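You operate a simulated robot arm through the tools that you are given. There is no shell and no other tool.

You are at the controls of a simulated robot arm. One attempt, no reset.

JOB
Switch the tester off and cover the test socket with the orange cap.
Fine: power off before the cap goes on; it is in the tester drawer; shut the drawer and the guard again. Set down upright: cap. Where these are worked on the way, their far stop is far enough and under half their travel is too little: guard, tester drawer.

The check looks at the end state, three seconds after you hand in, the way a careful person would. Anything else that was tipped, shoved, dropped, spilled or broken makes it a failure. A push-on lid holds only when it is set on centred and level and pressed home; a screw cap is set on level and turned clockwise until tight.

ROBOT AND FRAMES
A 7-joint arm with a two-finger parallel gripper, fixed in place. Base frame: the origin is on the floor under the middle of its stand, x ahead of it, y to its left, z up. Lengths are in m, angles in rad, forces in N, time in s.
It reaches about 1.372 m from its shoulder. Its first joint turns from -2.601 to 2.601 rad. Payload 3.43 kg.
The TCP is the grasp point between the finger pads, 0.03 m short of the fingertips. In the tool frame z runs along the fingers and y along their closing line. The gripper opens to 0.094 m. The fingers are 0.028 m wide and 0.01 m thick; the gripper's body (0.05 by 0.096 m) begins 0.055 m behind the TCP.
Orientation is that of the tool frame in the base frame, as [roll, pitch, yaw] about the fixed x, y, z axes, in that order (R = Rz(yaw) Ry(pitch) Rx(roll)). With the fingers straight down and closing along the base's y, the tool's x points along the base's -x, its y along +y and its z along -z.

CONTROLS
- The arm moves only by the tool arm_command. Its argument "moves" is one flat list of numbers, 7 for each row, row after row: the shift along the base's x, y, z in m, then the turn, a rotation vector about the base's x, y, z in rad, then the finger opening in m, from 0 to 0.094. In form: [dx, dy, dz, wx, wy, wz, jaw, dx, dy, dz, wx, wy, wz, jaw, ...]. A call has 1 to 20 rows; each row is the pose to reach, as a shift and turn from the pose commanded when the call began. A row lasts 0.2 s, in which the tool goes at most 0.05 m and 0.15 rad; a call with a longer step from one row to the next is refused whole, and so is a gripper value outside its range. A pose out of reach is approached as far as the arm can. The call stops where the force on the tool passes 60 N (or 10 N more than at its start, if that is more) or the arm is blocked; 0.2 s more then pass. The fingers move at their own pace (about 0.045 m/s each) and stop on an object; they squeeze with about 23 N. The grip force told is the motor's: it shows also when the fingers shut on nothing. Time passes only in rows, and 0.2 s behind the last, so rows that repeat a pose let the fingers close. It gives the time, the measured TCP pose, the force on the tool (base axes), the opening and the grip force at its end, in the units of the frame above (readings bear some noise), with the torque about the TCP (base axes, N m) and any sound that the robot's microphone picked up.
- Cameras (640 x 400 px; columns grow to the right, rows downward): "scene" is fixed at [0.3997, -0.4988, 1.3512]; the picture's right is [-0.99, 0.14, 0.00], its down [0.11, 0.79, -0.60] and it looks along [-0.08, -0.59, -0.80] (base axes); focal length 319 px, centre (320, 200). "wrist" rides on the gripper at [0.076, 0.014, -0.102] in the tool frame; the picture's right is [-0.18, 0.98, 0.00], its down [-0.75, -0.14, -0.64] and it looks along [-0.63, -0.12, 0.77] (tool axes); focal length 243 px, centre (320, 200). There is no depth. A picture from a camera that has moved, and an enlarged one, comes with that camera's place and axes in the base frame and with its lens.
- camera(camera): a new picture of that camera. The clock stands still meanwhile.
- inspect(camera, box): a new picture of the part [left, top, right, bottom] of that camera's present view, enlarged. The clock stands still meanwhile.
- finish_job(): hands the job in; it is judged then, once.

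Nothing tells you positions but the pictures and the camera data. Unless the task says otherwise, let go and move clear before handing in.

The tools are called after "Request:" as name(argument=value, ...) on one line, values as JSON. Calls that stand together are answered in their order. arm_command: Moves the arm, as the interface text tells. Its arguments: {"type":"object","properties":{"moves":{"type":"array"}},"required":["moves"]} The other tools are called the same way: camera (camera) takes a picture; inspect (camera, box) takes an enlarged picture of a part of a camera's view; finish_job () hands the job in.

At the start:

```text
clock: 0.0
eef_pos: [0.1726, -0.6921, 1.0552]
orientation: [-3.14, 0.002, 3.142]
wrist_force: [0.3, 0.3, -0.2]
moment: [-0.03, 0.0, 0.0]
finger_gap: 0.094
grasp_force: 0.1
```

scene: 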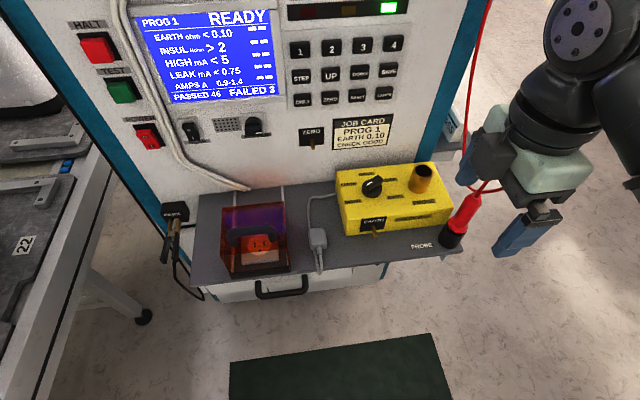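
wrist: 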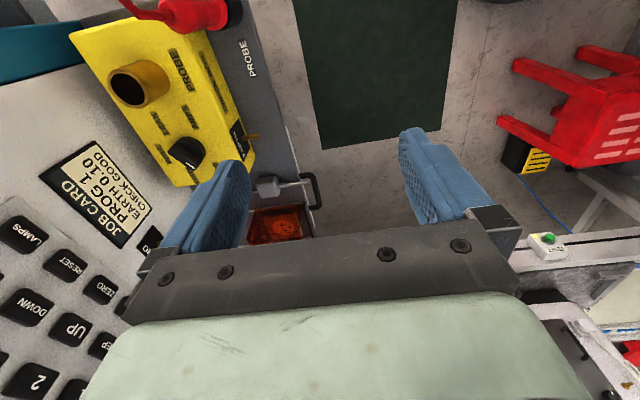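

I see a tester panel with a screen, a red power rocker, a shelf with a guarded test socket (transparent orange guard), a yellow box and a drawer under the shelf. I will look closer before moving.

Request:
inspect(camera="scene", box=[60, 80, 280, 220])

Request:
inspect(camera="scene", box=[180, 170, 340, 310])

Request:
inspect(camera="scene", box=[300, 130, 480, 270])

Request:
inspect(camera="wrist", box=[200, 130, 360, 260])

```text
2.86 times, centred on (170, 150) of scene
camera zoom: at [0.3997, -0.4988, 1.3512], right [-0.99, 0.14, 0.0], down [0.11, 0.79, -0.6], along [-0.08, -0.59, -0.8], focal length 910 px, centre (749, 343)
```

zoom: 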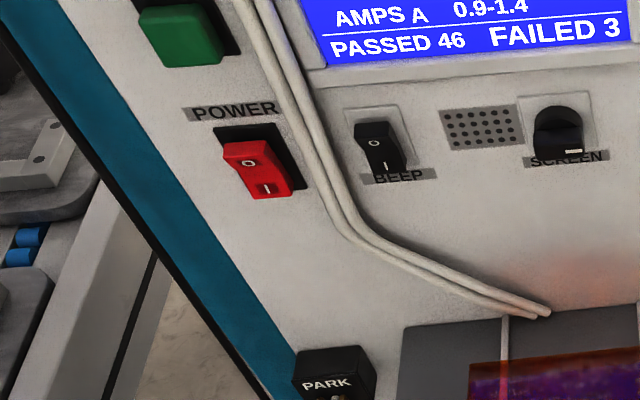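

```text
2.86 times, centred on (260, 240) of scene
camera zoom: at [0.3997, -0.4988, 1.3512], right [-0.99, 0.14, 0.0], down [0.11, 0.79, -0.6], along [-0.08, -0.59, -0.8], focal length 910 px, centre (491, 86)
```

zoom: 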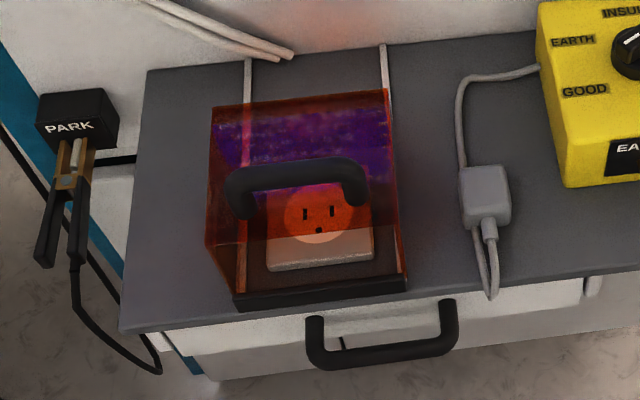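

```text
2.86 times, centred on (390, 200) of scene
camera zoom: at [0.3997, -0.4988, 1.3512], right [-0.99, 0.14, 0.0], down [0.11, 0.79, -0.6], along [-0.08, -0.59, -0.8], focal length 910 px, centre (120, 200)
```

zoom: 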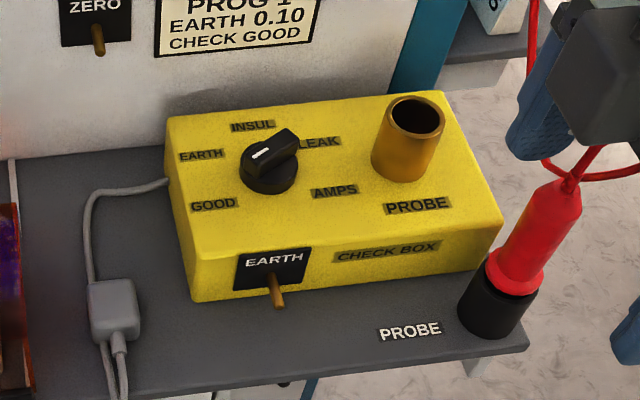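

```text
3.08 times, centred on (280, 195) of wrist
camera zoom: at [0.0967, -0.6786, 1.1563], right [0.18, 0.98, 0.0], down [0.75, -0.14, 0.64], along [0.63, -0.12, -0.77], focal length 746 px, centre (443, 215)
```

zoom: 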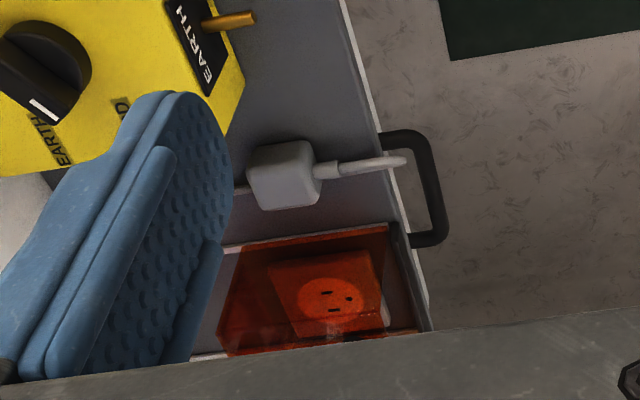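

The tester faces +y and I estimate the panel at y≈-1.0. The socket is near (0.48,-0.83,0.77) under an orange guard on rails, and the drawer handle is below the shelf edge. I will pull back and turn the wrist so its camera looks at the tester.

Request:
arm_command(moves=[0.023, 0.018, 0, 0, 0, -0.143, 0.094, 0.046, 0.036, 0, 0, 0, -0.286, 0.094, 0.069, 0.054, 0, 0, 0, -0.428, 0.094, 0.092, 0.072, 0, 0, 0, -0.571, 0.094, 0.115, 0.09, 0, 0, 0, -0.714, 0.094, 0.138, 0.108, 0, 0, 0, -0.857, 0.094, 0.161, 0.126, 0, 0, 0, -1.0, 0.094, 0.184, 0.144, 0, 0, 0, -1.142, 0.094, 0.207, 0.162, 0, 0, 0, -1.285, 0.094, 0.23, 0.18, 0, 0, 0, -1.428, 0.094, 0.253, 0.19, 0, 0, 0, -1.5708, 0.094])

```text
clock: 2.4
eef_pos: [0.427, -0.5016, 1.0538]
orientation: [3.141, -0.001, 1.569]
wrist_force: [-0.9, 0.7, -0.2]
moment: [-0.01, -0.01, 0.02]
finger_gap: 0.0939
grasp_force: 0.0
```

Request:
camera(camera="wrist")

Request:
camera(camera="scene")

```text
taken
camera wrist: at [0.4412, -0.4263, 1.156], right [0.98, -0.19, 0.0], down [-0.14, -0.75, 0.64], along [-0.12, -0.63, -0.77], focal length 243 px, centre (320, 200)
```

wrist: 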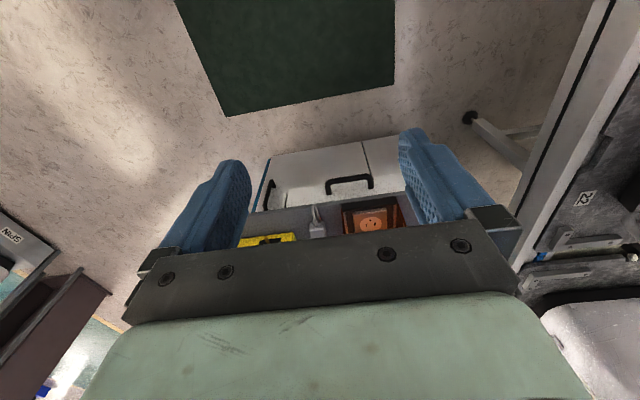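

```text
taken
```

scene: 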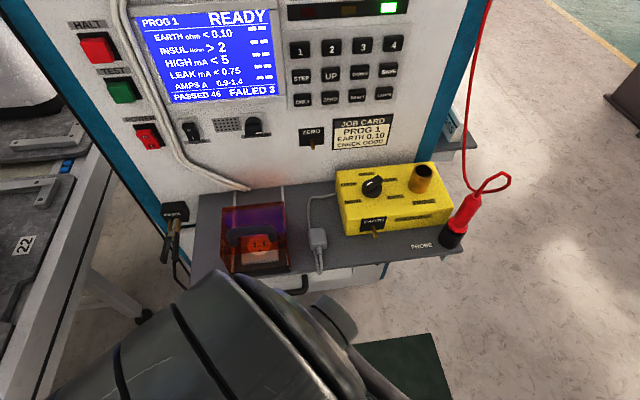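

The wrist camera now looks at the tester front, with the image upside down. I see handles below the shelf, so I will zoom in to find which is the drawer.

Request:
inspect(camera="wrist", box=[240, 130, 420, 250])

Request:
inspect(camera="scene", box=[190, 180, 340, 300])

```text
3.33 times, centred on (330, 190) of wrist
camera zoom: at [0.4412, -0.4263, 1.156], right [0.98, -0.19, 0.0], down [-0.14, -0.75, 0.64], along [-0.12, -0.63, -0.77], focal length 809 px, centre (287, 233)
```

zoom: 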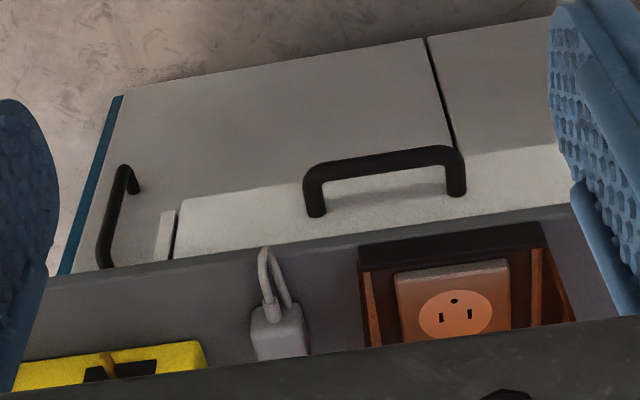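

```text
3.33 times, centred on (265, 240) of scene
camera zoom: at [0.3997, -0.4988, 1.3512], right [-0.99, 0.14, 0.0], down [0.11, 0.79, -0.6], along [-0.08, -0.59, -0.8], focal length 1062 px, centre (503, 67)
```

zoom: 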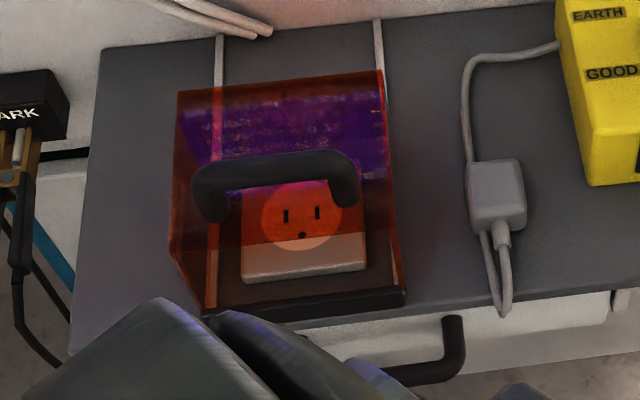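

The drawer is the shallow white strip under the shelf, and its bar handle is at about (0.446,-0.752,0.692). The door below it has its own handle. I will tilt the tool to see the guard and its rails from the side.

Request:
arm_command(moves=[-0.007, -0.008, -0.005, -0.0512, 0.0512, 0.1235, 0.094, -0.014, -0.016, -0.01, -0.1023, 0.1023, 0.247, 0.094, -0.021, -0.0245, -0.0148, -0.1535, 0.1535, 0.3706, 0.094, -0.028, -0.0327, -0.0197, -0.2047, 0.2047, 0.4941, 0.094, -0.035, -0.0408, -0.0246, -0.2558, 0.2558, 0.6176, 0.094, -0.042, -0.049, -0.0295, -0.307, 0.307, 0.7411, 0.094, -0.049, -0.0572, -0.0344, -0.3582, 0.3582, 0.8647, 0.094, -0.056, -0.0653, -0.0393, -0.4093, 0.4093, 0.9882, 0.094, -0.063, -0.0735, -0.0443, -0.4605, 0.4605, 1.1117, 0.094, -0.07, -0.0817, -0.0492, -0.5117, 0.5117, 1.2352, 0.094, -0.077, -0.09, -0.0541, -0.5628, 0.5628, 1.3588, 0.094, -0.084, -0.098, -0.059, -0.614, 0.614, 1.4823, 0.094])

Request:
camera(camera="wrist")

```text
clock: 5.0
eef_pos: [0.3396, -0.6018, 0.9942]
orientation: [-2.356, -0.001, -3.141]
wrist_force: [-0.5, 0.3, 0.3]
moment: [-0.03, 0.01, 0.02]
finger_gap: 0.094
grasp_force: 0.0
```

```text
taken
camera wrist: at [0.2638, -0.519, 1.0557], right [0.18, 0.69, -0.7], down [0.75, 0.36, 0.55], along [0.63, -0.62, -0.46], focal length 243 px, centre (320, 200)
```

wrist: 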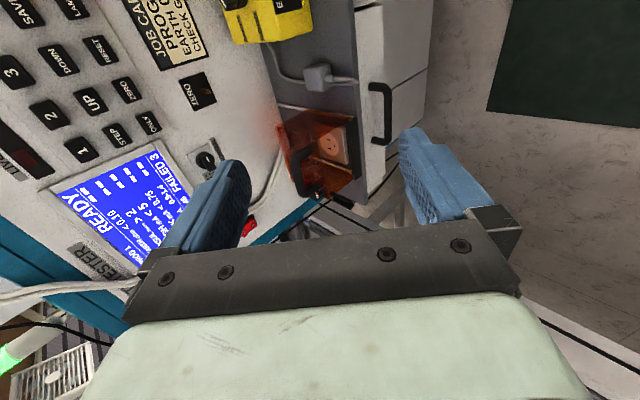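

Request:
inspect(camera="wrist", box=[240, 60, 420, 220])

Request:
inspect(camera="scene", box=[190, 180, 340, 300])

```text
2.50 times, centred on (330, 140) of wrist
camera zoom: at [0.2638, -0.519, 1.0557], right [0.18, 0.69, -0.7], down [0.75, 0.36, 0.55], along [0.63, -0.62, -0.46], focal length 606 px, centre (295, 350)
```

zoom: 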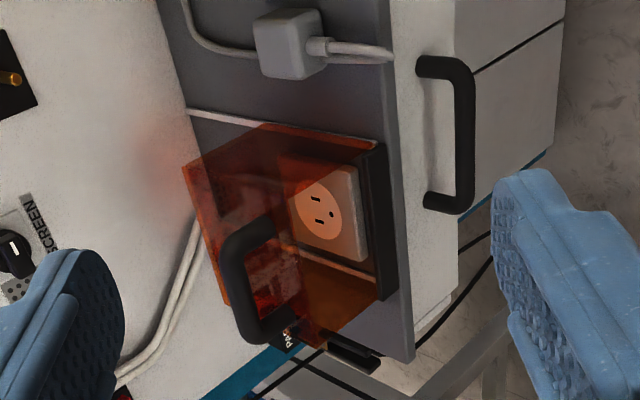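

```text
3.33 times, centred on (265, 240) of scene
camera zoom: at [0.3997, -0.4988, 1.3512], right [-0.99, 0.14, 0.0], down [0.11, 0.79, -0.6], along [-0.08, -0.59, -0.8], focal length 1062 px, centre (503, 67)
```

zoom: 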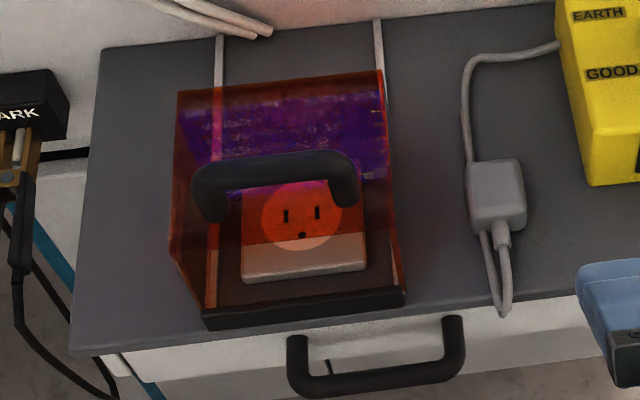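

I now place the shelf top at z≈0.755 with its front edge at y≈-0.77. The guard is a hood at y≈-0.77 to -0.88, on rails running back to the panel, with its handle bar near (0.474,-0.793,0.89). Next I will go to the red POWER rocker, near (0.66,-0.99,0.94), with the fingers horizontal and closed.

Request:
arm_command(moves=[0.03, -0.015, -0.003, -0.0785, 0, 0, 0.08, 0.06, -0.03, -0.006, -0.157, 0, 0, 0.06, 0.09, -0.045, -0.009, -0.2356, 0, 0, 0.04, 0.12, -0.06, -0.012, -0.314, 0, 0, 0.02, 0.15, -0.08, -0.015, -0.3927, 0, 0, 0, 0.18, -0.1, -0.02, -0.471, 0, 0, 0, 0.21, -0.12, -0.025, -0.55, 0, 0, 0, 0.24, -0.14, -0.03, -0.628, 0, 0, 0, 0.27, -0.17, -0.034, -0.707, 0, 0, 0, 0.3, -0.198, -0.034, -0.7854, 0, 0, 0])

Request:
camera(camera="wrist")

Request:
camera(camera="scene")

```text
clock: 7.2
eef_pos: [0.6381, -0.798, 0.9623]
orientation: [-1.569, 0.001, -3.141]
wrist_force: [-1.0, 1.7, -0.1]
moment: [0.04, 0.01, 0.0]
finger_gap: 0.0
grasp_force: 23.5
```

```text
taken
camera wrist: at [0.5629, -0.6966, 0.9464], right [0.18, 0.0, -0.98], down [0.75, 0.64, 0.14], along [0.63, -0.77, 0.12], focal length 243 px, centre (320, 200)
```

wrist: 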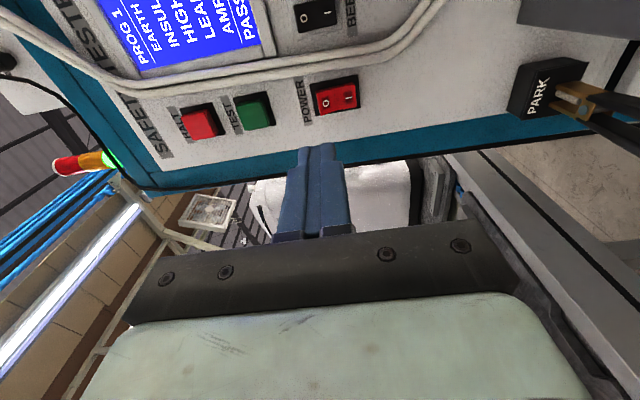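

```text
taken
```

scene: 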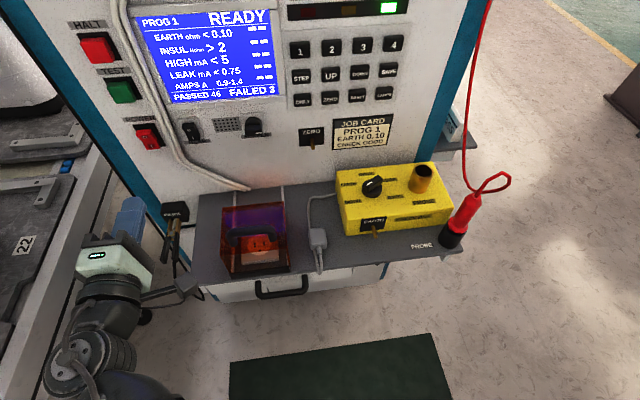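

The rocker is visible in both cameras. I will zoom in to see which side is pressed and refine its position.

Request:
inspect(camera="wrist", box=[280, 60, 390, 130])

Request:
inspect(camera="scene", box=[110, 105, 200, 165])

```text
5.71 times, centred on (335, 95) of wrist
camera zoom: at [0.5629, -0.6966, 0.9464], right [0.18, 0.0, -0.98], down [0.75, 0.64, 0.14], along [0.63, -0.77, 0.12], focal length 1386 px, centre (234, 800)
```

zoom: 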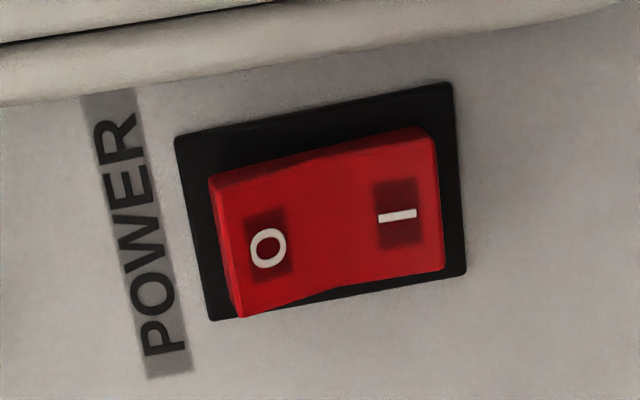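

```text
6.67 times, centred on (155, 135) of scene
camera zoom: at [0.3997, -0.4988, 1.3512], right [-0.99, 0.14, 0.0], down [0.11, 0.79, -0.6], along [-0.08, -0.59, -0.8], focal length 2124 px, centre (1420, 633)
```

zoom: 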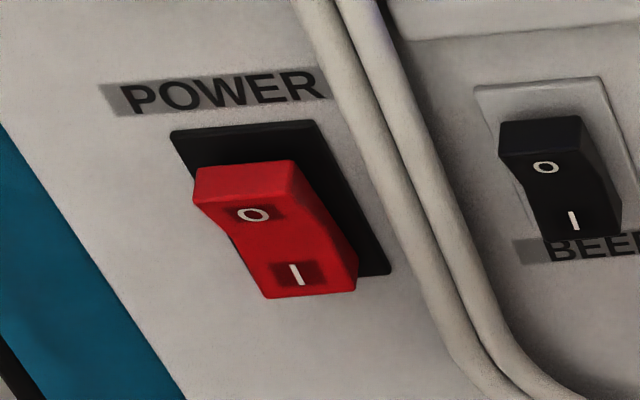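

The O end at the top sticks out, at about (0.654,-0.976,0.957), so the tester is on and I must press the O end in. I will come close first and check alignment.

Request:
arm_command(moves=[0.005, -0.03, -0.001, 0, 0, 0, 0, 0.01, -0.06, -0.001, 0, 0, 0, 0, 0.014, -0.09, -0.001, 0, 0, 0, 0, 0.014, -0.12, -0.001, 0, 0, 0, 0, 0.014, -0.12, -0.001, 0, 0, 0, 0])

Request:
inspect(camera="wrist", box=[240, 80, 420, 220])

Request:
inspect(camera="scene", box=[90, 90, 210, 190])

```text
clock: 8.4
eef_pos: [0.6542, -0.9184, 0.9586]
orientation: [-1.571, 0.001, -3.141]
wrist_force: [0.7, 0.2, -0.1]
moment: [0.03, -0.01, 0.0]
finger_gap: 0.0
grasp_force: 22.6
```

```text
2.86 times, centred on (330, 150) of wrist
camera zoom: at [0.5779, -0.8159, 0.9436], right [0.18, 0.0, -0.98], down [0.75, 0.64, 0.14], along [0.63, -0.77, 0.12], focal length 693 px, centre (291, 343)
```

zoom: 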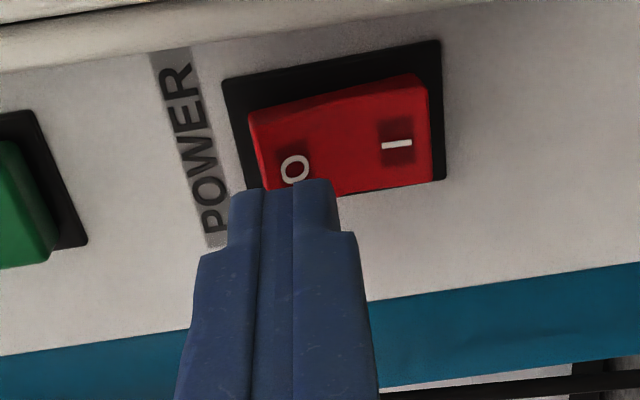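

```text
4.00 times, centred on (150, 140) of scene
camera zoom: at [0.3997, -0.4988, 1.3512], right [-0.99, 0.14, 0.0], down [0.11, 0.79, -0.6], along [-0.08, -0.59, -0.8], focal length 1274 px, centre (1000, 440)
```

zoom: 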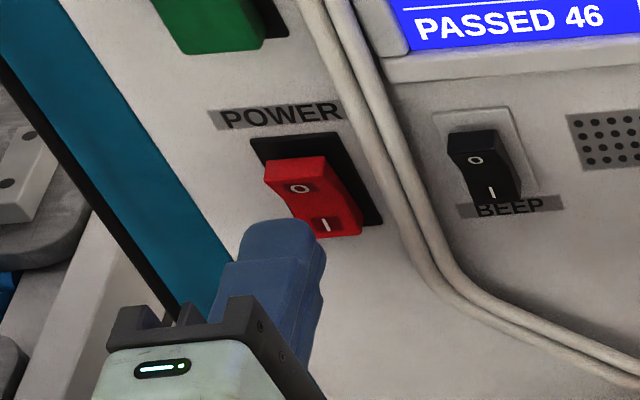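

The fingertip lines up with the O end and is just in front of it. I will raise it slightly and press in slowly.

Request:
arm_command(moves=[0, -0.01, 0.004, 0, 0, 0, 0, 0, -0.018, 0.004, 0, 0, 0, 0, 0, -0.023, 0.004, 0, 0, 0, 0, 0, -0.027, 0.004, 0, 0, 0, 0, 0, -0.031, 0.004, 0, 0, 0, 0, 0, -0.035, 0.004, 0, 0, 0, 0, 0, -0.039, 0.004, 0, 0, 0, 0])

Request:
inspect(camera="wrist", box=[240, 80, 420, 220])

Request:
camera(camera="scene")

```text
clock: 10.0
eef_pos: [0.6557, -0.9491, 0.9638]
orientation: [-1.573, 0.0, -3.139]
wrist_force: [-1.1, 14.6, 4.4]
moment: [-0.02, -0.02, -0.09]
finger_gap: 0.0002
grasp_force: 23.1
stopped in row 7: the force on the tool passed its limit at 66 N (the readings are from after the stop); the commanded pose is now the measured one
```

```text
2.86 times, centred on (330, 150) of wrist
camera zoom: at [0.5795, -0.8477, 0.9491], right [0.18, 0.0, -0.98], down [0.75, 0.64, 0.14], along [0.63, -0.77, 0.12], focal length 693 px, centre (291, 343)
```

zoom: 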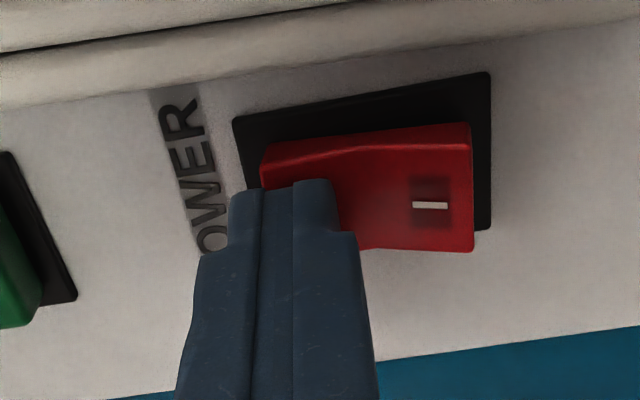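

```text
taken
```

scene: 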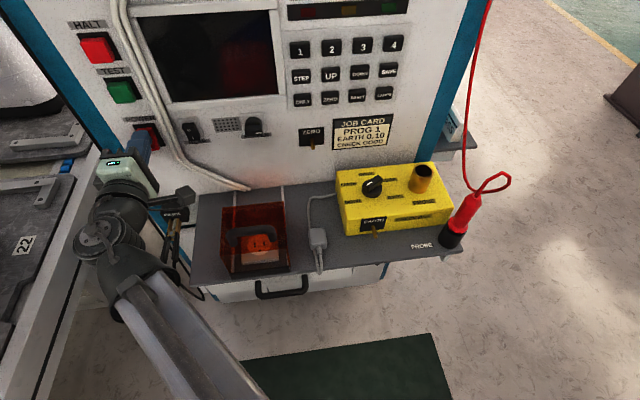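

The screen went dark, so the tester is off. I will back away, check that the switch stays off, and go above the guard handle with the fingers down.

Request:
arm_command(moves=[0, 0.03, 0, 0, 0, 0, 0, 0, 0.07, 0, 0, 0, 0, 0, 0, 0.11, 0, 0, 0, 0, 0, 0, 0.15, 0.005, 0, 0, 0, 0, -0.016, 0.16, 0.01, 0.1428, 0, 0, 0, -0.032, 0.17, 0.015, 0.2856, 0, 0, 0, -0.048, 0.18, 0.02, 0.4284, 0, 0, 0, -0.065, 0.19, 0.024, 0.5712, 0, 0, 0.01, -0.082, 0.2, 0.028, 0.714, 0, 0, 0.02, -0.1, 0.21, 0.03, 0.8568, 0, 0, 0.03, -0.117, 0.22, 0.032, 0.9996, 0, 0, 0.04, -0.134, 0.23, 0.034, 1.1424, 0, 0, 0.05, -0.15, 0.24, 0.036, 1.2852, 0, 0, 0.05, -0.166, 0.25, 0.036, 1.428, 0, 0, 0.05, -0.182, 0.25, 0.036, 1.5708, 0, 0, 0.05])

Request:
camera(camera="wrist")

Request:
camera(camera="scene")

```text
clock: 13.2
eef_pos: [0.4744, -0.7005, 0.9982]
orientation: [3.134, 0.001, -3.141]
wrist_force: [-0.6, 0.1, -0.2]
moment: [-0.02, 0.02, -0.02]
finger_gap: 0.0498
grasp_force: 0.1
```

```text
taken
camera wrist: at [0.3984, -0.6869, 1.1004], right [0.18, 0.98, 0.0], down [0.75, -0.14, 0.64], along [0.63, -0.11, -0.77], focal length 243 px, centre (320, 200)
```

wrist: 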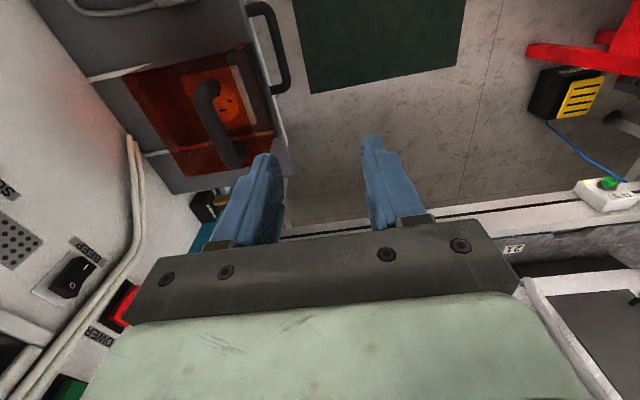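

```text
taken
```

scene: 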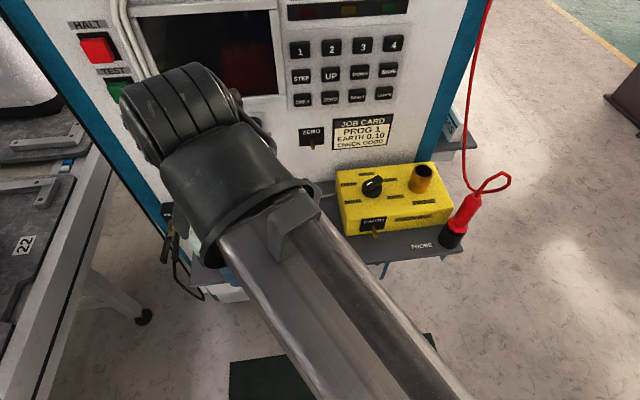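

The screen stays dark. The guard handle is in the wrist view, so I will zoom in to fix its position.

Request:
inspect(camera="wrist", box=[100, 20, 300, 180])

```text
2.50 times, centred on (200, 100) of wrist
camera zoom: at [0.3984, -0.6869, 1.1004], right [0.18, 0.98, 0.0], down [0.75, -0.14, 0.64], along [0.63, -0.11, -0.77], focal length 606 px, centre (620, 450)
```

zoom: 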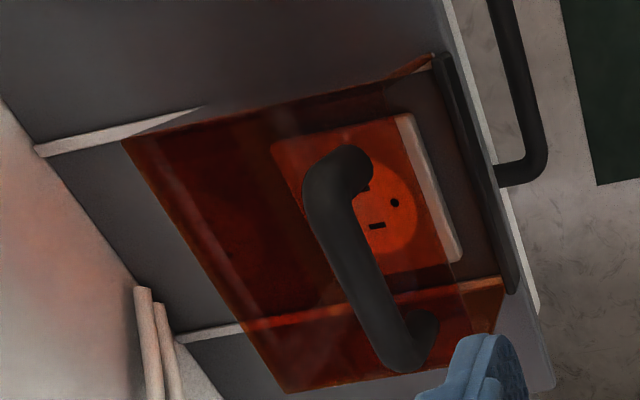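

The handle bar is at about (0.477,-0.803,0.872) and the guard top is at about z=0.839. I will move above the bar and lower the open fingers around it.

Request:
arm_command(moves=[0.001, -0.035, 0, 0, 0, 0, 0.05, 0.002, -0.07, 0, 0, 0, 0, 0.06, 0.002, -0.102, -0.01, 0, 0, 0, 0.06, 0.002, -0.102, -0.04, 0, 0, 0, 0.06, 0.002, -0.102, -0.07, 0, 0, 0, 0.06, 0.002, -0.102, -0.07, 0, 0, 0, 0.06])

Request:
camera(camera="wrist")

Request:
camera(camera="scene")

```text
clock: 14.6
eef_pos: [0.4741, -0.7997, 0.9272]
orientation: [3.138, 0.0, -3.141]
wrist_force: [-0.6, -1.5, -0.3]
moment: [-0.03, 0.01, -0.01]
finger_gap: 0.0601
grasp_force: 0.1
```

```text
taken
camera wrist: at [0.3989, -0.7867, 1.0293], right [0.18, 0.98, 0.0], down [0.75, -0.14, 0.64], along [0.63, -0.12, -0.77], focal length 243 px, centre (320, 200)
```

wrist: 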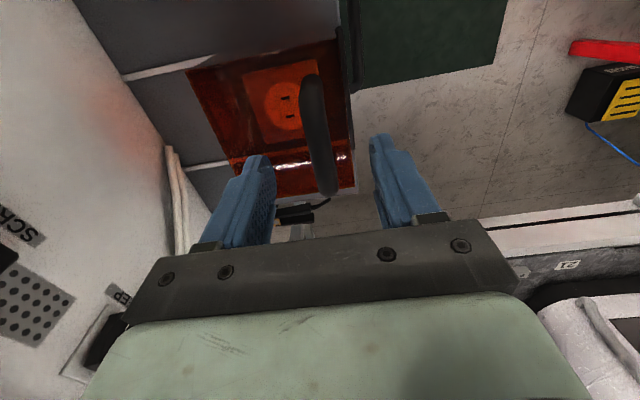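

```text
taken
```

scene: 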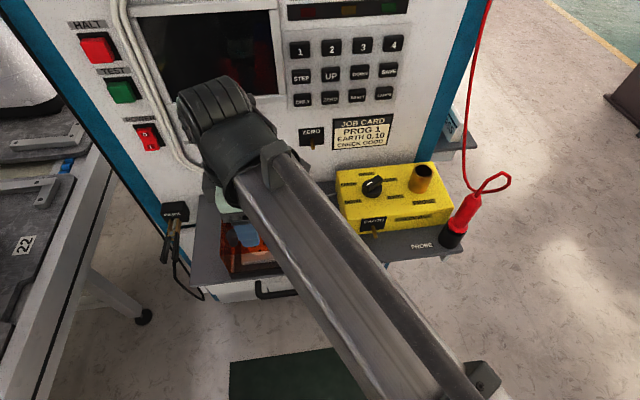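

The bar sits midway between the fingers. I will lower over it and close.

Request:
arm_command(moves=[0.002, 0, -0.015, 0, 0, 0, 0.06, 0.003, 0, -0.03, 0, 0, 0, 0.06, 0.003, 0, -0.043, 0, 0, 0, 0.06, 0.003, 0, -0.043, 0, 0, 0, 0.04, 0.003, 0, -0.043, 0, 0, 0, 0.02, 0.003, 0, -0.043, 0, 0, 0, 0.005, 0.003, 0, -0.043, 0, 0, 0, 0.005, 0.003, 0, -0.043, 0, 0, 0, 0.005])

Request:
camera(camera="wrist")

```text
clock: 16.4
eef_pos: [0.4795, -0.8041, 0.8853]
orientation: [3.137, 0.001, -3.14]
wrist_force: [0.7, 3.0, -1.2]
moment: [0.03, -0.02, 0.02]
finger_gap: 0.0196
grasp_force: 44.9
```

```text
taken
camera wrist: at [0.4036, -0.7898, 0.9872], right [0.18, 0.98, 0.0], down [0.75, -0.14, 0.64], along [0.63, -0.12, -0.77], focal length 243 px, centre (320, 200)
```

wrist: 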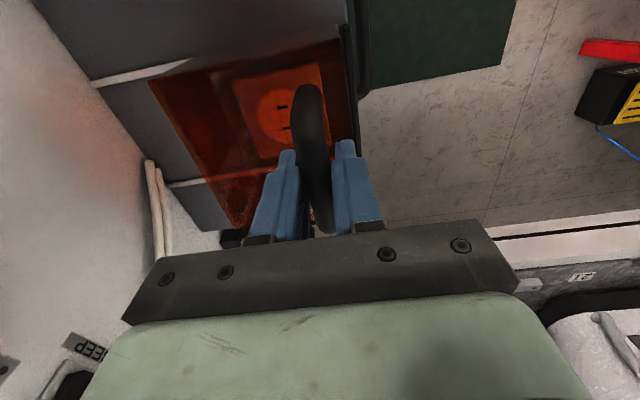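

I have the guard handle, about 20 mm thick. I will slide it gently toward the panel and watch the force.

Request:
arm_command(moves=[0, -0.008, 0, 0, 0, 0, 0.005, 0, -0.016, 0, 0, 0, 0, 0.005, 0, -0.024, 0, 0, 0, 0, 0.005, 0, -0.032, 0, 0, 0, 0, 0.005, 0, -0.04, 0, 0, 0, 0, 0.005])

Request:
camera(camera="wrist")

```text
clock: 17.6
eef_pos: [0.4801, -0.8439, 0.886]
orientation: [3.14, 0.001, -3.14]
wrist_force: [5.6, 0.9, -6.2]
moment: [0.0, 0.52, -0.03]
finger_gap: 0.0197
grasp_force: 45.7
```

```text
taken
camera wrist: at [0.4035, -0.8305, 0.9873], right [0.18, 0.98, 0.0], down [0.75, -0.14, 0.64], along [0.63, -0.12, -0.77], focal length 243 px, centre (320, 200)
```

wrist: 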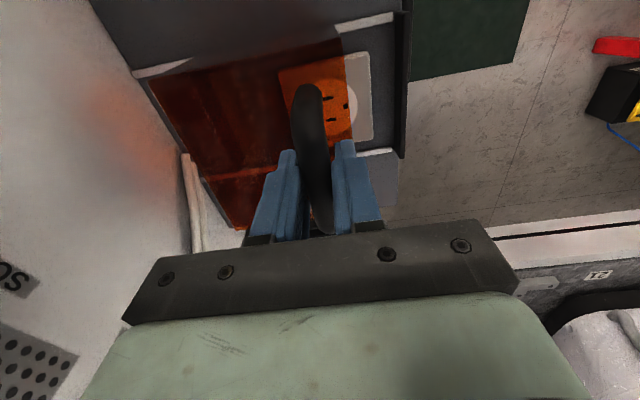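

The guard slides freely and the socket is starting to show. I will continue to its far stop.

Request:
arm_command(moves=[0, -0.008, 0, 0, 0, 0, 0.005, 0, -0.016, 0, 0, 0, 0, 0.005, 0, -0.024, 0, 0, 0, 0, 0.005, 0, -0.032, 0, 0, 0, 0, 0.005, 0, -0.04, 0, 0, 0, 0, 0.005, 0, -0.048, 0, 0, 0, 0, 0.005, 0, -0.056, 0, 0, 0, 0, 0.005])

Request:
camera(camera="wrist")

Request:
camera(camera="scene")

```text
clock: 19.2
eef_pos: [0.4791, -0.9009, 0.886]
orientation: [-3.141, 0.003, 3.141]
wrist_force: [15.5, -0.6, 36.5]
moment: [0.04, 0.17, 0.12]
finger_gap: 0.0192
grasp_force: 45.4
```

```text
taken
camera wrist: at [0.4029, -0.8861, 0.988], right [0.18, 0.98, 0.0], down [0.75, -0.14, 0.64], along [0.63, -0.12, -0.77], focal length 243 px, centre (320, 200)
```

wrist: 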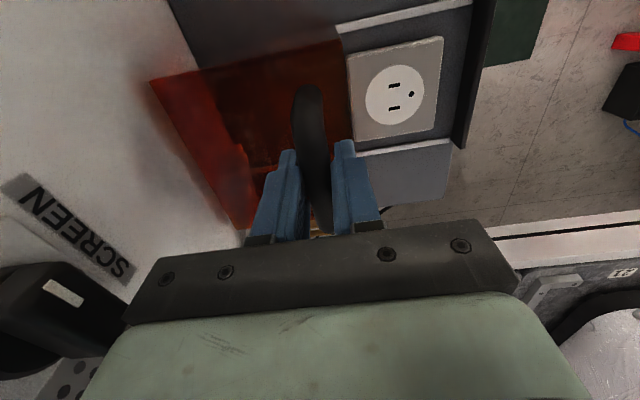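

```text
taken
```

scene: 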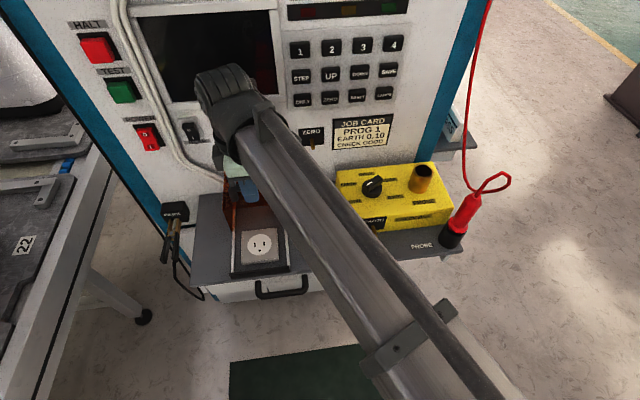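

The socket is now fully exposed and the guard has moved about 97 mm, but the handle grip is under sideways load. I will let go, lift off and look at what room remains to the far stop.

Request:
arm_command(moves=[0, 0, 0, 0, 0, 0, 0.03, 0, 0, 0, 0, 0, 0, 0.05, 0, 0, 0, 0, 0, 0, 0.05, 0, 0, 0.02, 0, 0, 0, 0.05, 0, 0, 0.05, 0, 0, 0, 0.05, 0, 0.03, 0.07, 0, 0, 0, 0.04, 0, 0.07, 0.07, 0, 0, 0, 0.02, 0, 0.1, 0.07, 0, 0, 0, 0.0, 0, 0.1, 0.07, 0, 0, 0, 0.0])

Request:
camera(camera="wrist")

Request:
camera(camera="scene")

```text
clock: 21.2
eef_pos: [0.478, -0.7996, 0.9523]
orientation: [3.142, 0.0, -3.142]
wrist_force: [0.0, -0.5, -0.5]
moment: [0.01, -0.02, -0.01]
finger_gap: 0.0
grasp_force: 22.8
```

```text
taken
camera wrist: at [0.4024, -0.7868, 1.0556], right [0.18, 0.98, 0.0], down [0.75, -0.14, 0.64], along [0.63, -0.12, -0.77], focal length 243 px, centre (320, 200)
```

wrist: 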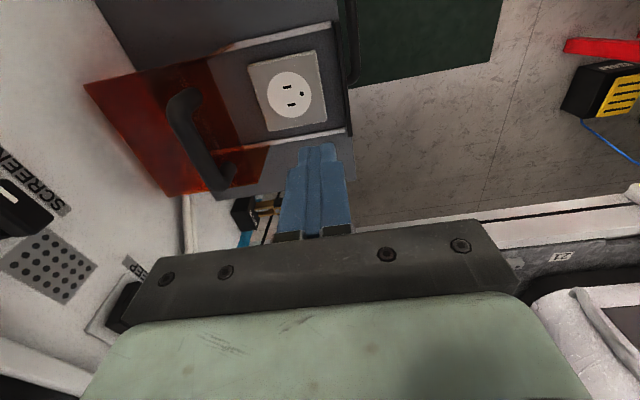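

```text
taken
```

scene: 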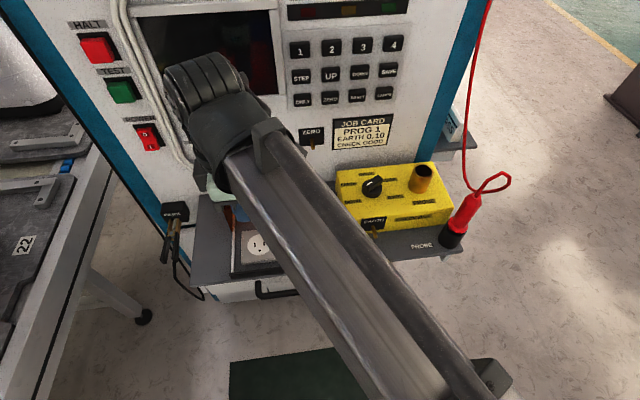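

Request:
inspect(camera="wrist", box=[60, 10, 360, 220])

```text
1.90 times, centred on (210, 115) of wrist
camera zoom: at [0.4024, -0.7868, 1.0556], right [0.18, 0.98, 0.0], down [0.75, -0.14, 0.64], along [0.63, -0.12, -0.77], focal length 462 px, centre (530, 362)
```

zoom: 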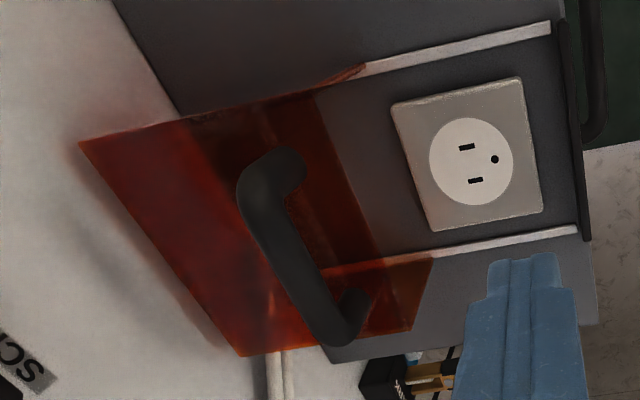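

The guard's back edge is at about y=-0.99, close to the panel. I will nudge the handle from the front with closed fingers to seat the guard at its far stop.

Request:
arm_command(moves=[0, -0.03, -0.03, 0, 0, 0, 0, 0, -0.05, -0.065, 0, 0, 0, 0, 0, -0.065, -0.065, 0, 0, 0, 0, 0, -0.075, -0.065, 0, 0, 0, 0, 0, -0.08, -0.065, 0, 0, 0, 0, 0, -0.084, -0.065, 0, 0, 0, 0, 0, -0.088, -0.065, 0, 0, 0, 0, 0, -0.092, -0.065, 0, 0, 0, 0, 0, -0.095, -0.065, 0, 0, 0, 0])

Request:
inspect(camera="wrist", box=[60, 10, 360, 220])

```text
clock: 23.2
eef_pos: [0.4793, -0.8934, 0.8918]
orientation: [3.137, -0.001, -3.14]
wrist_force: [-1.8, 9.5, -1.1]
moment: [0.09, 0.01, 0.0]
finger_gap: 0.0001
grasp_force: 22.4
```

```text
1.90 times, centred on (210, 115) of wrist
camera zoom: at [0.4037, -0.8799, 0.9939], right [0.18, 0.98, 0.0], down [0.75, -0.14, 0.64], along [0.63, -0.11, -0.77], focal length 462 px, centre (530, 362)
```

zoom: 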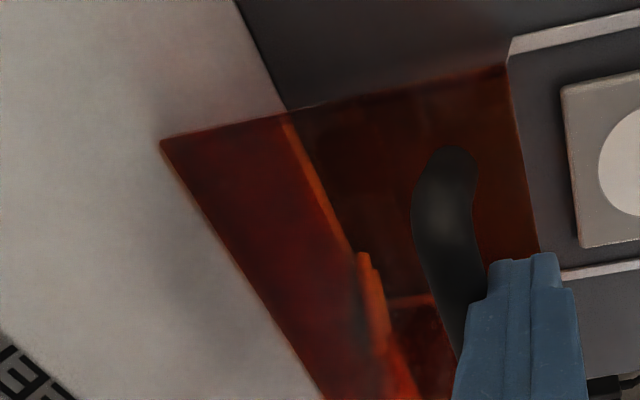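

The guard is seated at the back, clear of the socket plate, which is centred at about (0.480,-0.837). I will retreat and go to the drawer handle with the fingers horizontal.

Request:
arm_command(moves=[0, 0.03, 0, 0, 0, 0, 0, 0, 0.05, 0.03, 0, 0, 0, 0, 0, 0.08, 0.06, 0, 0, 0, 0, 0, 0.12, 0.08, 0, 0, 0, 0, 0, 0.16, 0.08, 0, 0, 0, 0, 0, 0.2, 0.08, 0, 0, 0, 0, 0, 0.24, 0.08, 0, 0, 0, 0, 0, 0.27, 0.08, 0, 0, 0, 0, -0.003, 0.27, 0.055, -0.1428, 0, 0, 0, -0.006, 0.27, 0.03, -0.2856, 0, 0, 0, -0.009, 0.27, 0.005, -0.4284, 0, 0, 0, -0.012, 0.27, -0.02, -0.5712, 0, 0, 0, -0.015, 0.27, -0.045, -0.714, 0, 0, 0.01, -0.018, 0.27, -0.07, -0.8568, 0, 0, 0.02, -0.021, 0.265, -0.095, -0.9996, 0, 0, 0.03, -0.024, 0.26, -0.12, -1.1424, 0, 0, 0.04, -0.027, 0.255, -0.145, -1.2852, 0, 0, 0.05, -0.03, 0.25, -0.17, -1.428, 0, 0, 0.05, -0.033, 0.243, -0.196, -1.5668, 0, 0, 0.05])

Request:
camera(camera="wrist")

Request:
camera(camera="scene")

```text
clock: 27.2
eef_pos: [0.4434, -0.6514, 0.6939]
orientation: [-1.577, 0.003, -3.138]
wrist_force: [0.3, 0.0, -0.7]
moment: [-0.01, 0.0, 0.03]
finger_gap: 0.0501
grasp_force: 0.1
```

```text
taken
camera wrist: at [0.3676, -0.5497, 0.6791], right [0.19, 0.01, -0.98], down [0.75, 0.64, 0.15], along [0.63, -0.77, 0.12], focal length 243 px, centre (320, 200)
```

wrist: 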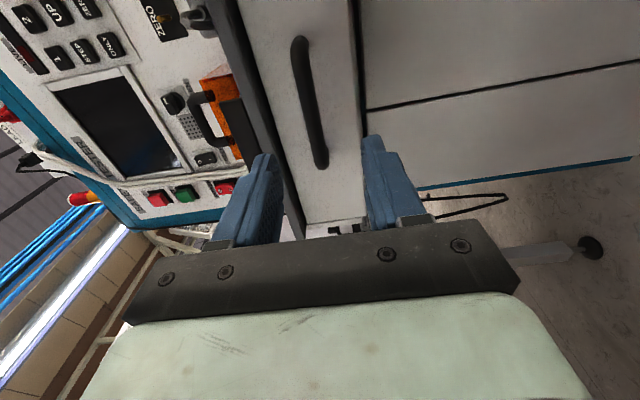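

```text
taken
```

scene: 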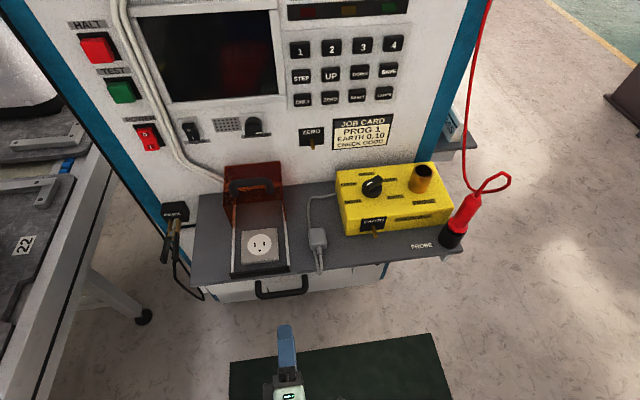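

The guard is back and the socket is clear. I will zoom in on the drawer handle to set the grasp height.

Request:
inspect(camera="wrist", box=[220, 0, 420, 200])

Request:
inspect(camera="scene", box=[220, 220, 340, 320])

```text
2.00 times, centred on (320, 100) of wrist
camera zoom: at [0.3676, -0.5497, 0.6791], right [0.19, 0.01, -0.98], down [0.75, 0.64, 0.15], along [0.63, -0.77, 0.12], focal length 485 px, centre (320, 400)
```

zoom: 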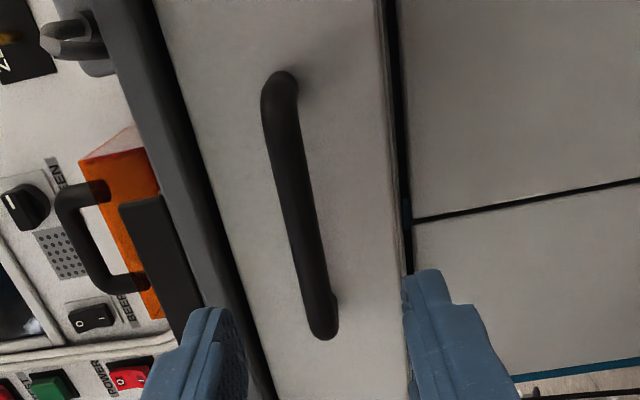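

```text
4.00 times, centred on (280, 270) of scene
camera zoom: at [0.3997, -0.4988, 1.3512], right [-0.99, 0.14, 0.0], down [0.11, 0.79, -0.6], along [-0.08, -0.59, -0.8], focal length 1274 px, centre (480, -80)
```

zoom: 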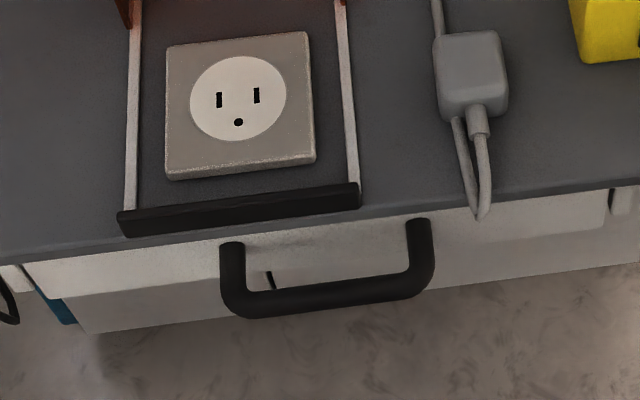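

The drawer bar is at about (0.438,-0.749,0.698). I will move straight in and close on it.

Request:
arm_command(moves=[0, -0.03, 0.004, 0, 0, 0, 0.05, 0, -0.06, 0.004, 0, 0, 0, 0.05, 0, -0.08, 0.004, 0, 0, 0, 0.05, 0, -0.091, 0.004, 0, 0, 0, 0.05, 0, -0.091, 0.004, 0, 0, 0, 0.03, 0, -0.091, 0.004, 0, 0, 0, 0.01, 0, -0.091, 0.004, 0, 0, 0, 0.005, 0, -0.091, 0.004, 0, 0, 0, 0.005])

Request:
camera(camera="wrist")

```text
clock: 29.0
eef_pos: [0.4465, -0.7412, 0.6994]
orientation: [-1.574, 0.001, -3.141]
wrist_force: [4.2, -0.9, 21.1]
moment: [-0.2, 0.06, -0.24]
finger_gap: 0.0171
grasp_force: 10.7
```

```text
taken
camera wrist: at [0.37, -0.6403, 0.6837], right [0.18, 0.0, -0.98], down [0.75, 0.64, 0.14], along [0.63, -0.77, 0.12], focal length 243 px, centre (320, 200)
```

wrist: 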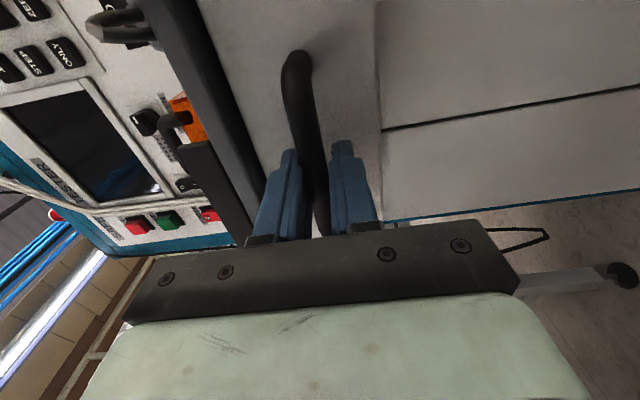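

The bar is gripped, slightly off centre in z. I will shift up a touch and pull the drawer out.

Request:
arm_command(moves=[0, 0, 0.002, 0, 0, 0, 0.005, 0, 0, 0.002, 0, 0, 0, 0.005, 0, 0.008, 0.002, 0, 0, 0, 0.005, 0, 0.018, 0.002, 0, 0, 0, 0.005, 0, 0.03, 0.002, 0, 0, 0, 0.005, 0, 0.042, 0.002, 0, 0, 0, 0.005, 0, 0.054, 0.002, 0, 0, 0, 0.005, 0, 0.066, 0.002, 0, 0, 0, 0.005, 0, 0.078, 0.002, 0, 0, 0, 0.005])

Request:
camera(camera="wrist")

Request:
camera(camera="scene")

```text
clock: 31.0
eef_pos: [0.4453, -0.6649, 0.7008]
orientation: [-1.578, 0.0, -3.141]
wrist_force: [-7.5, 0.0, -7.2]
moment: [0.06, 0.07, 1.31]
finger_gap: 0.0136
grasp_force: 45.1
```

```text
taken
camera wrist: at [0.37, -0.5629, 0.6858], right [0.18, 0.01, -0.98], down [0.75, 0.64, 0.15], along [0.63, -0.77, 0.11], focal length 243 px, centre (320, 200)
```

wrist: 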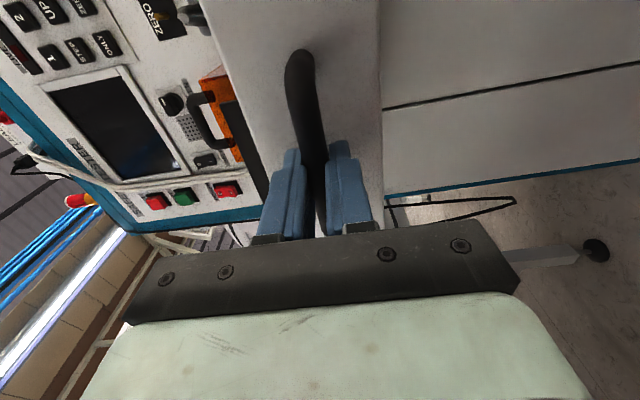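

```text
taken
```

scene: 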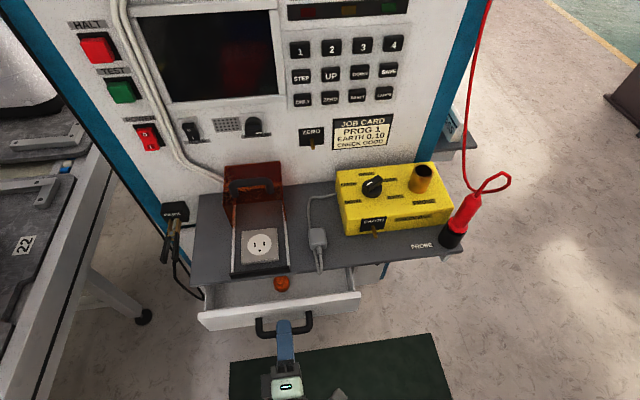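

The drawer is sliding out and I can see the orange cap in it. I will keep pulling toward the far stop.

Request:
arm_command(moves=[0, 0.012, 0, 0, 0, 0, 0.005, 0, 0.024, 0, 0, 0, 0, 0.005, 0, 0.036, 0, 0, 0, 0, 0.005, 0, 0.048, 0, 0, 0, 0, 0.005, 0, 0.06, 0, 0, 0, 0, 0.005, 0, 0.072, 0, 0, 0, 0, 0.005, 0, 0.084, 0, 0, 0, 0, 0.005, 0, 0.096, 0, 0, 0, 0, 0.005])

Request:
camera(camera="scene")

```text
clock: 32.8
eef_pos: [0.4469, -0.5674, 0.7046]
orientation: [-1.573, -0.001, -3.141]
wrist_force: [-0.9, -0.4, 0.1]
moment: [0.05, -0.02, 0.0]
finger_gap: 0.0048
grasp_force: 0.1
```

```text
taken
```

scene: 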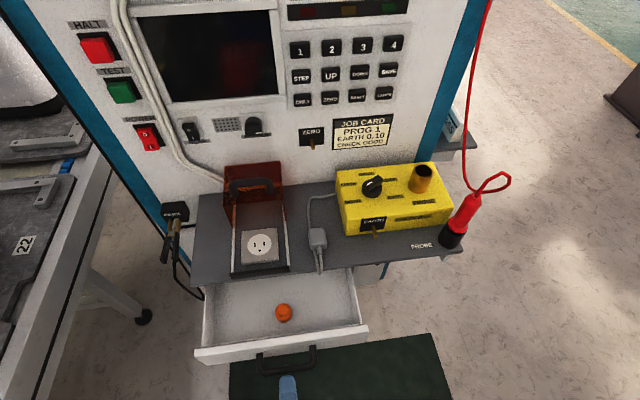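

The fingers slipped off the bar with the drawer about 0.13 m out, possibly at its stop. I will check the view, then regrip and test whether it goes further.

Request:
camera(camera="wrist")

Request:
inspect(camera="scene", box=[180, 250, 390, 400])

```text
taken
camera wrist: at [0.3702, -0.4657, 0.6897], right [0.18, 0.0, -0.98], down [0.75, 0.64, 0.14], along [0.63, -0.77, 0.12], focal length 243 px, centre (320, 200)
```

wrist: 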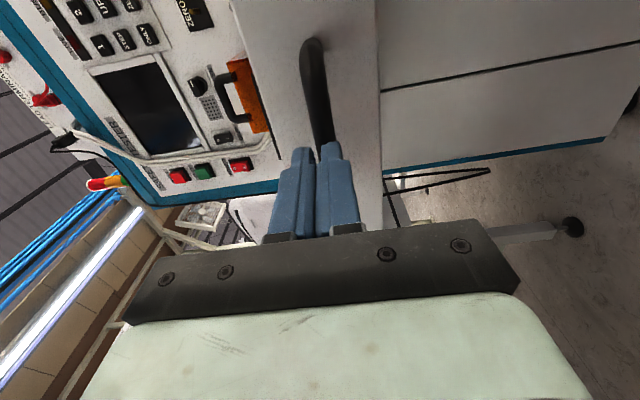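

```text
2.67 times, centred on (285, 325) of scene
camera zoom: at [0.3997, -0.4988, 1.3512], right [-0.99, 0.14, 0.0], down [0.11, 0.79, -0.6], along [-0.08, -0.59, -0.8], focal length 850 px, centre (413, -133)
```

zoom: 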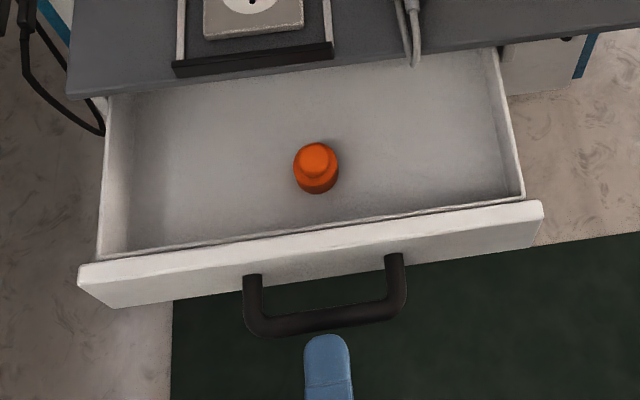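

The cap is a small stepped orange knob about 35 mm across, standing upright in the drawer. I will regrip the handle more deeply and test-pull gently to find the far stop.

Request:
arm_command(moves=[0, 0, -0.004, 0, 0, 0, 0.025, 0, 0, -0.004, 0, 0, 0, 0.045, 0, -0.02, -0.004, 0, 0, 0, 0.045, 0, -0.04, -0.004, 0, 0, 0, 0.045, 0, -0.053, -0.004, 0, 0, 0, 0.045, 0, -0.053, -0.004, 0, 0, 0, 0.03, 0, -0.053, -0.004, 0, 0, 0, 0.01, 0, -0.053, -0.004, 0, 0, 0, 0.005, 0, -0.053, -0.004, 0, 0, 0, 0.005, 0, -0.048, -0.004, 0, 0, 0, 0.005, 0, -0.043, -0.004, 0, 0, 0, 0.005, 0, -0.038, -0.004, 0, 0, 0, 0.005])

Request:
inspect(camera="scene", box=[180, 250, 390, 400])

```text
clock: 35.4
eef_pos: [0.4454, -0.6042, 0.7004]
orientation: [-1.571, -0.001, -3.138]
wrist_force: [22.6, -0.4, 44.8]
moment: [0.1, -0.14, -0.95]
finger_gap: 0.018
grasp_force: 45.1
```

```text
2.67 times, centred on (285, 325) of scene
camera zoom: at [0.3997, -0.4988, 1.3512], right [-0.99, 0.14, 0.0], down [0.11, 0.79, -0.6], along [-0.08, -0.59, -0.8], focal length 850 px, centre (413, -133)
```

zoom: 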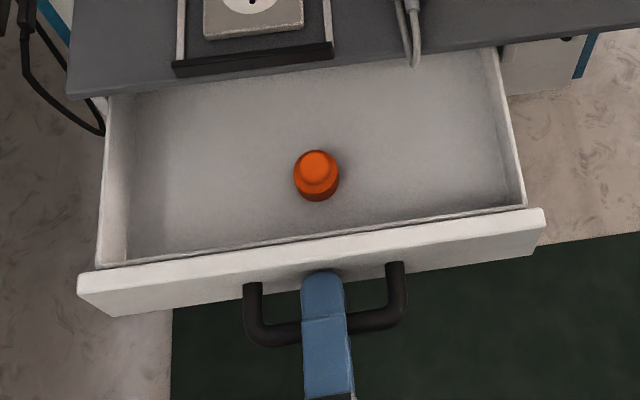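

The drawer moved a little further, so it was not at its stop; the grip has some vertical preload. I will ease the height a bit and continue pulling.

Request:
arm_command(moves=[0, 0.002, 0.002, 0, 0, 0, 0.005, 0, 0.004, 0.003, 0, 0, 0, 0.005])

```text
clock: 36.0
eef_pos: [0.4458, -0.6033, 0.7003]
orientation: [-1.575, -0.002, 3.14]
wrist_force: [12.9, -29.6, 25.1]
moment: [0.08, -0.02, 0.05]
finger_gap: 0.0186
grasp_force: 44.9
```

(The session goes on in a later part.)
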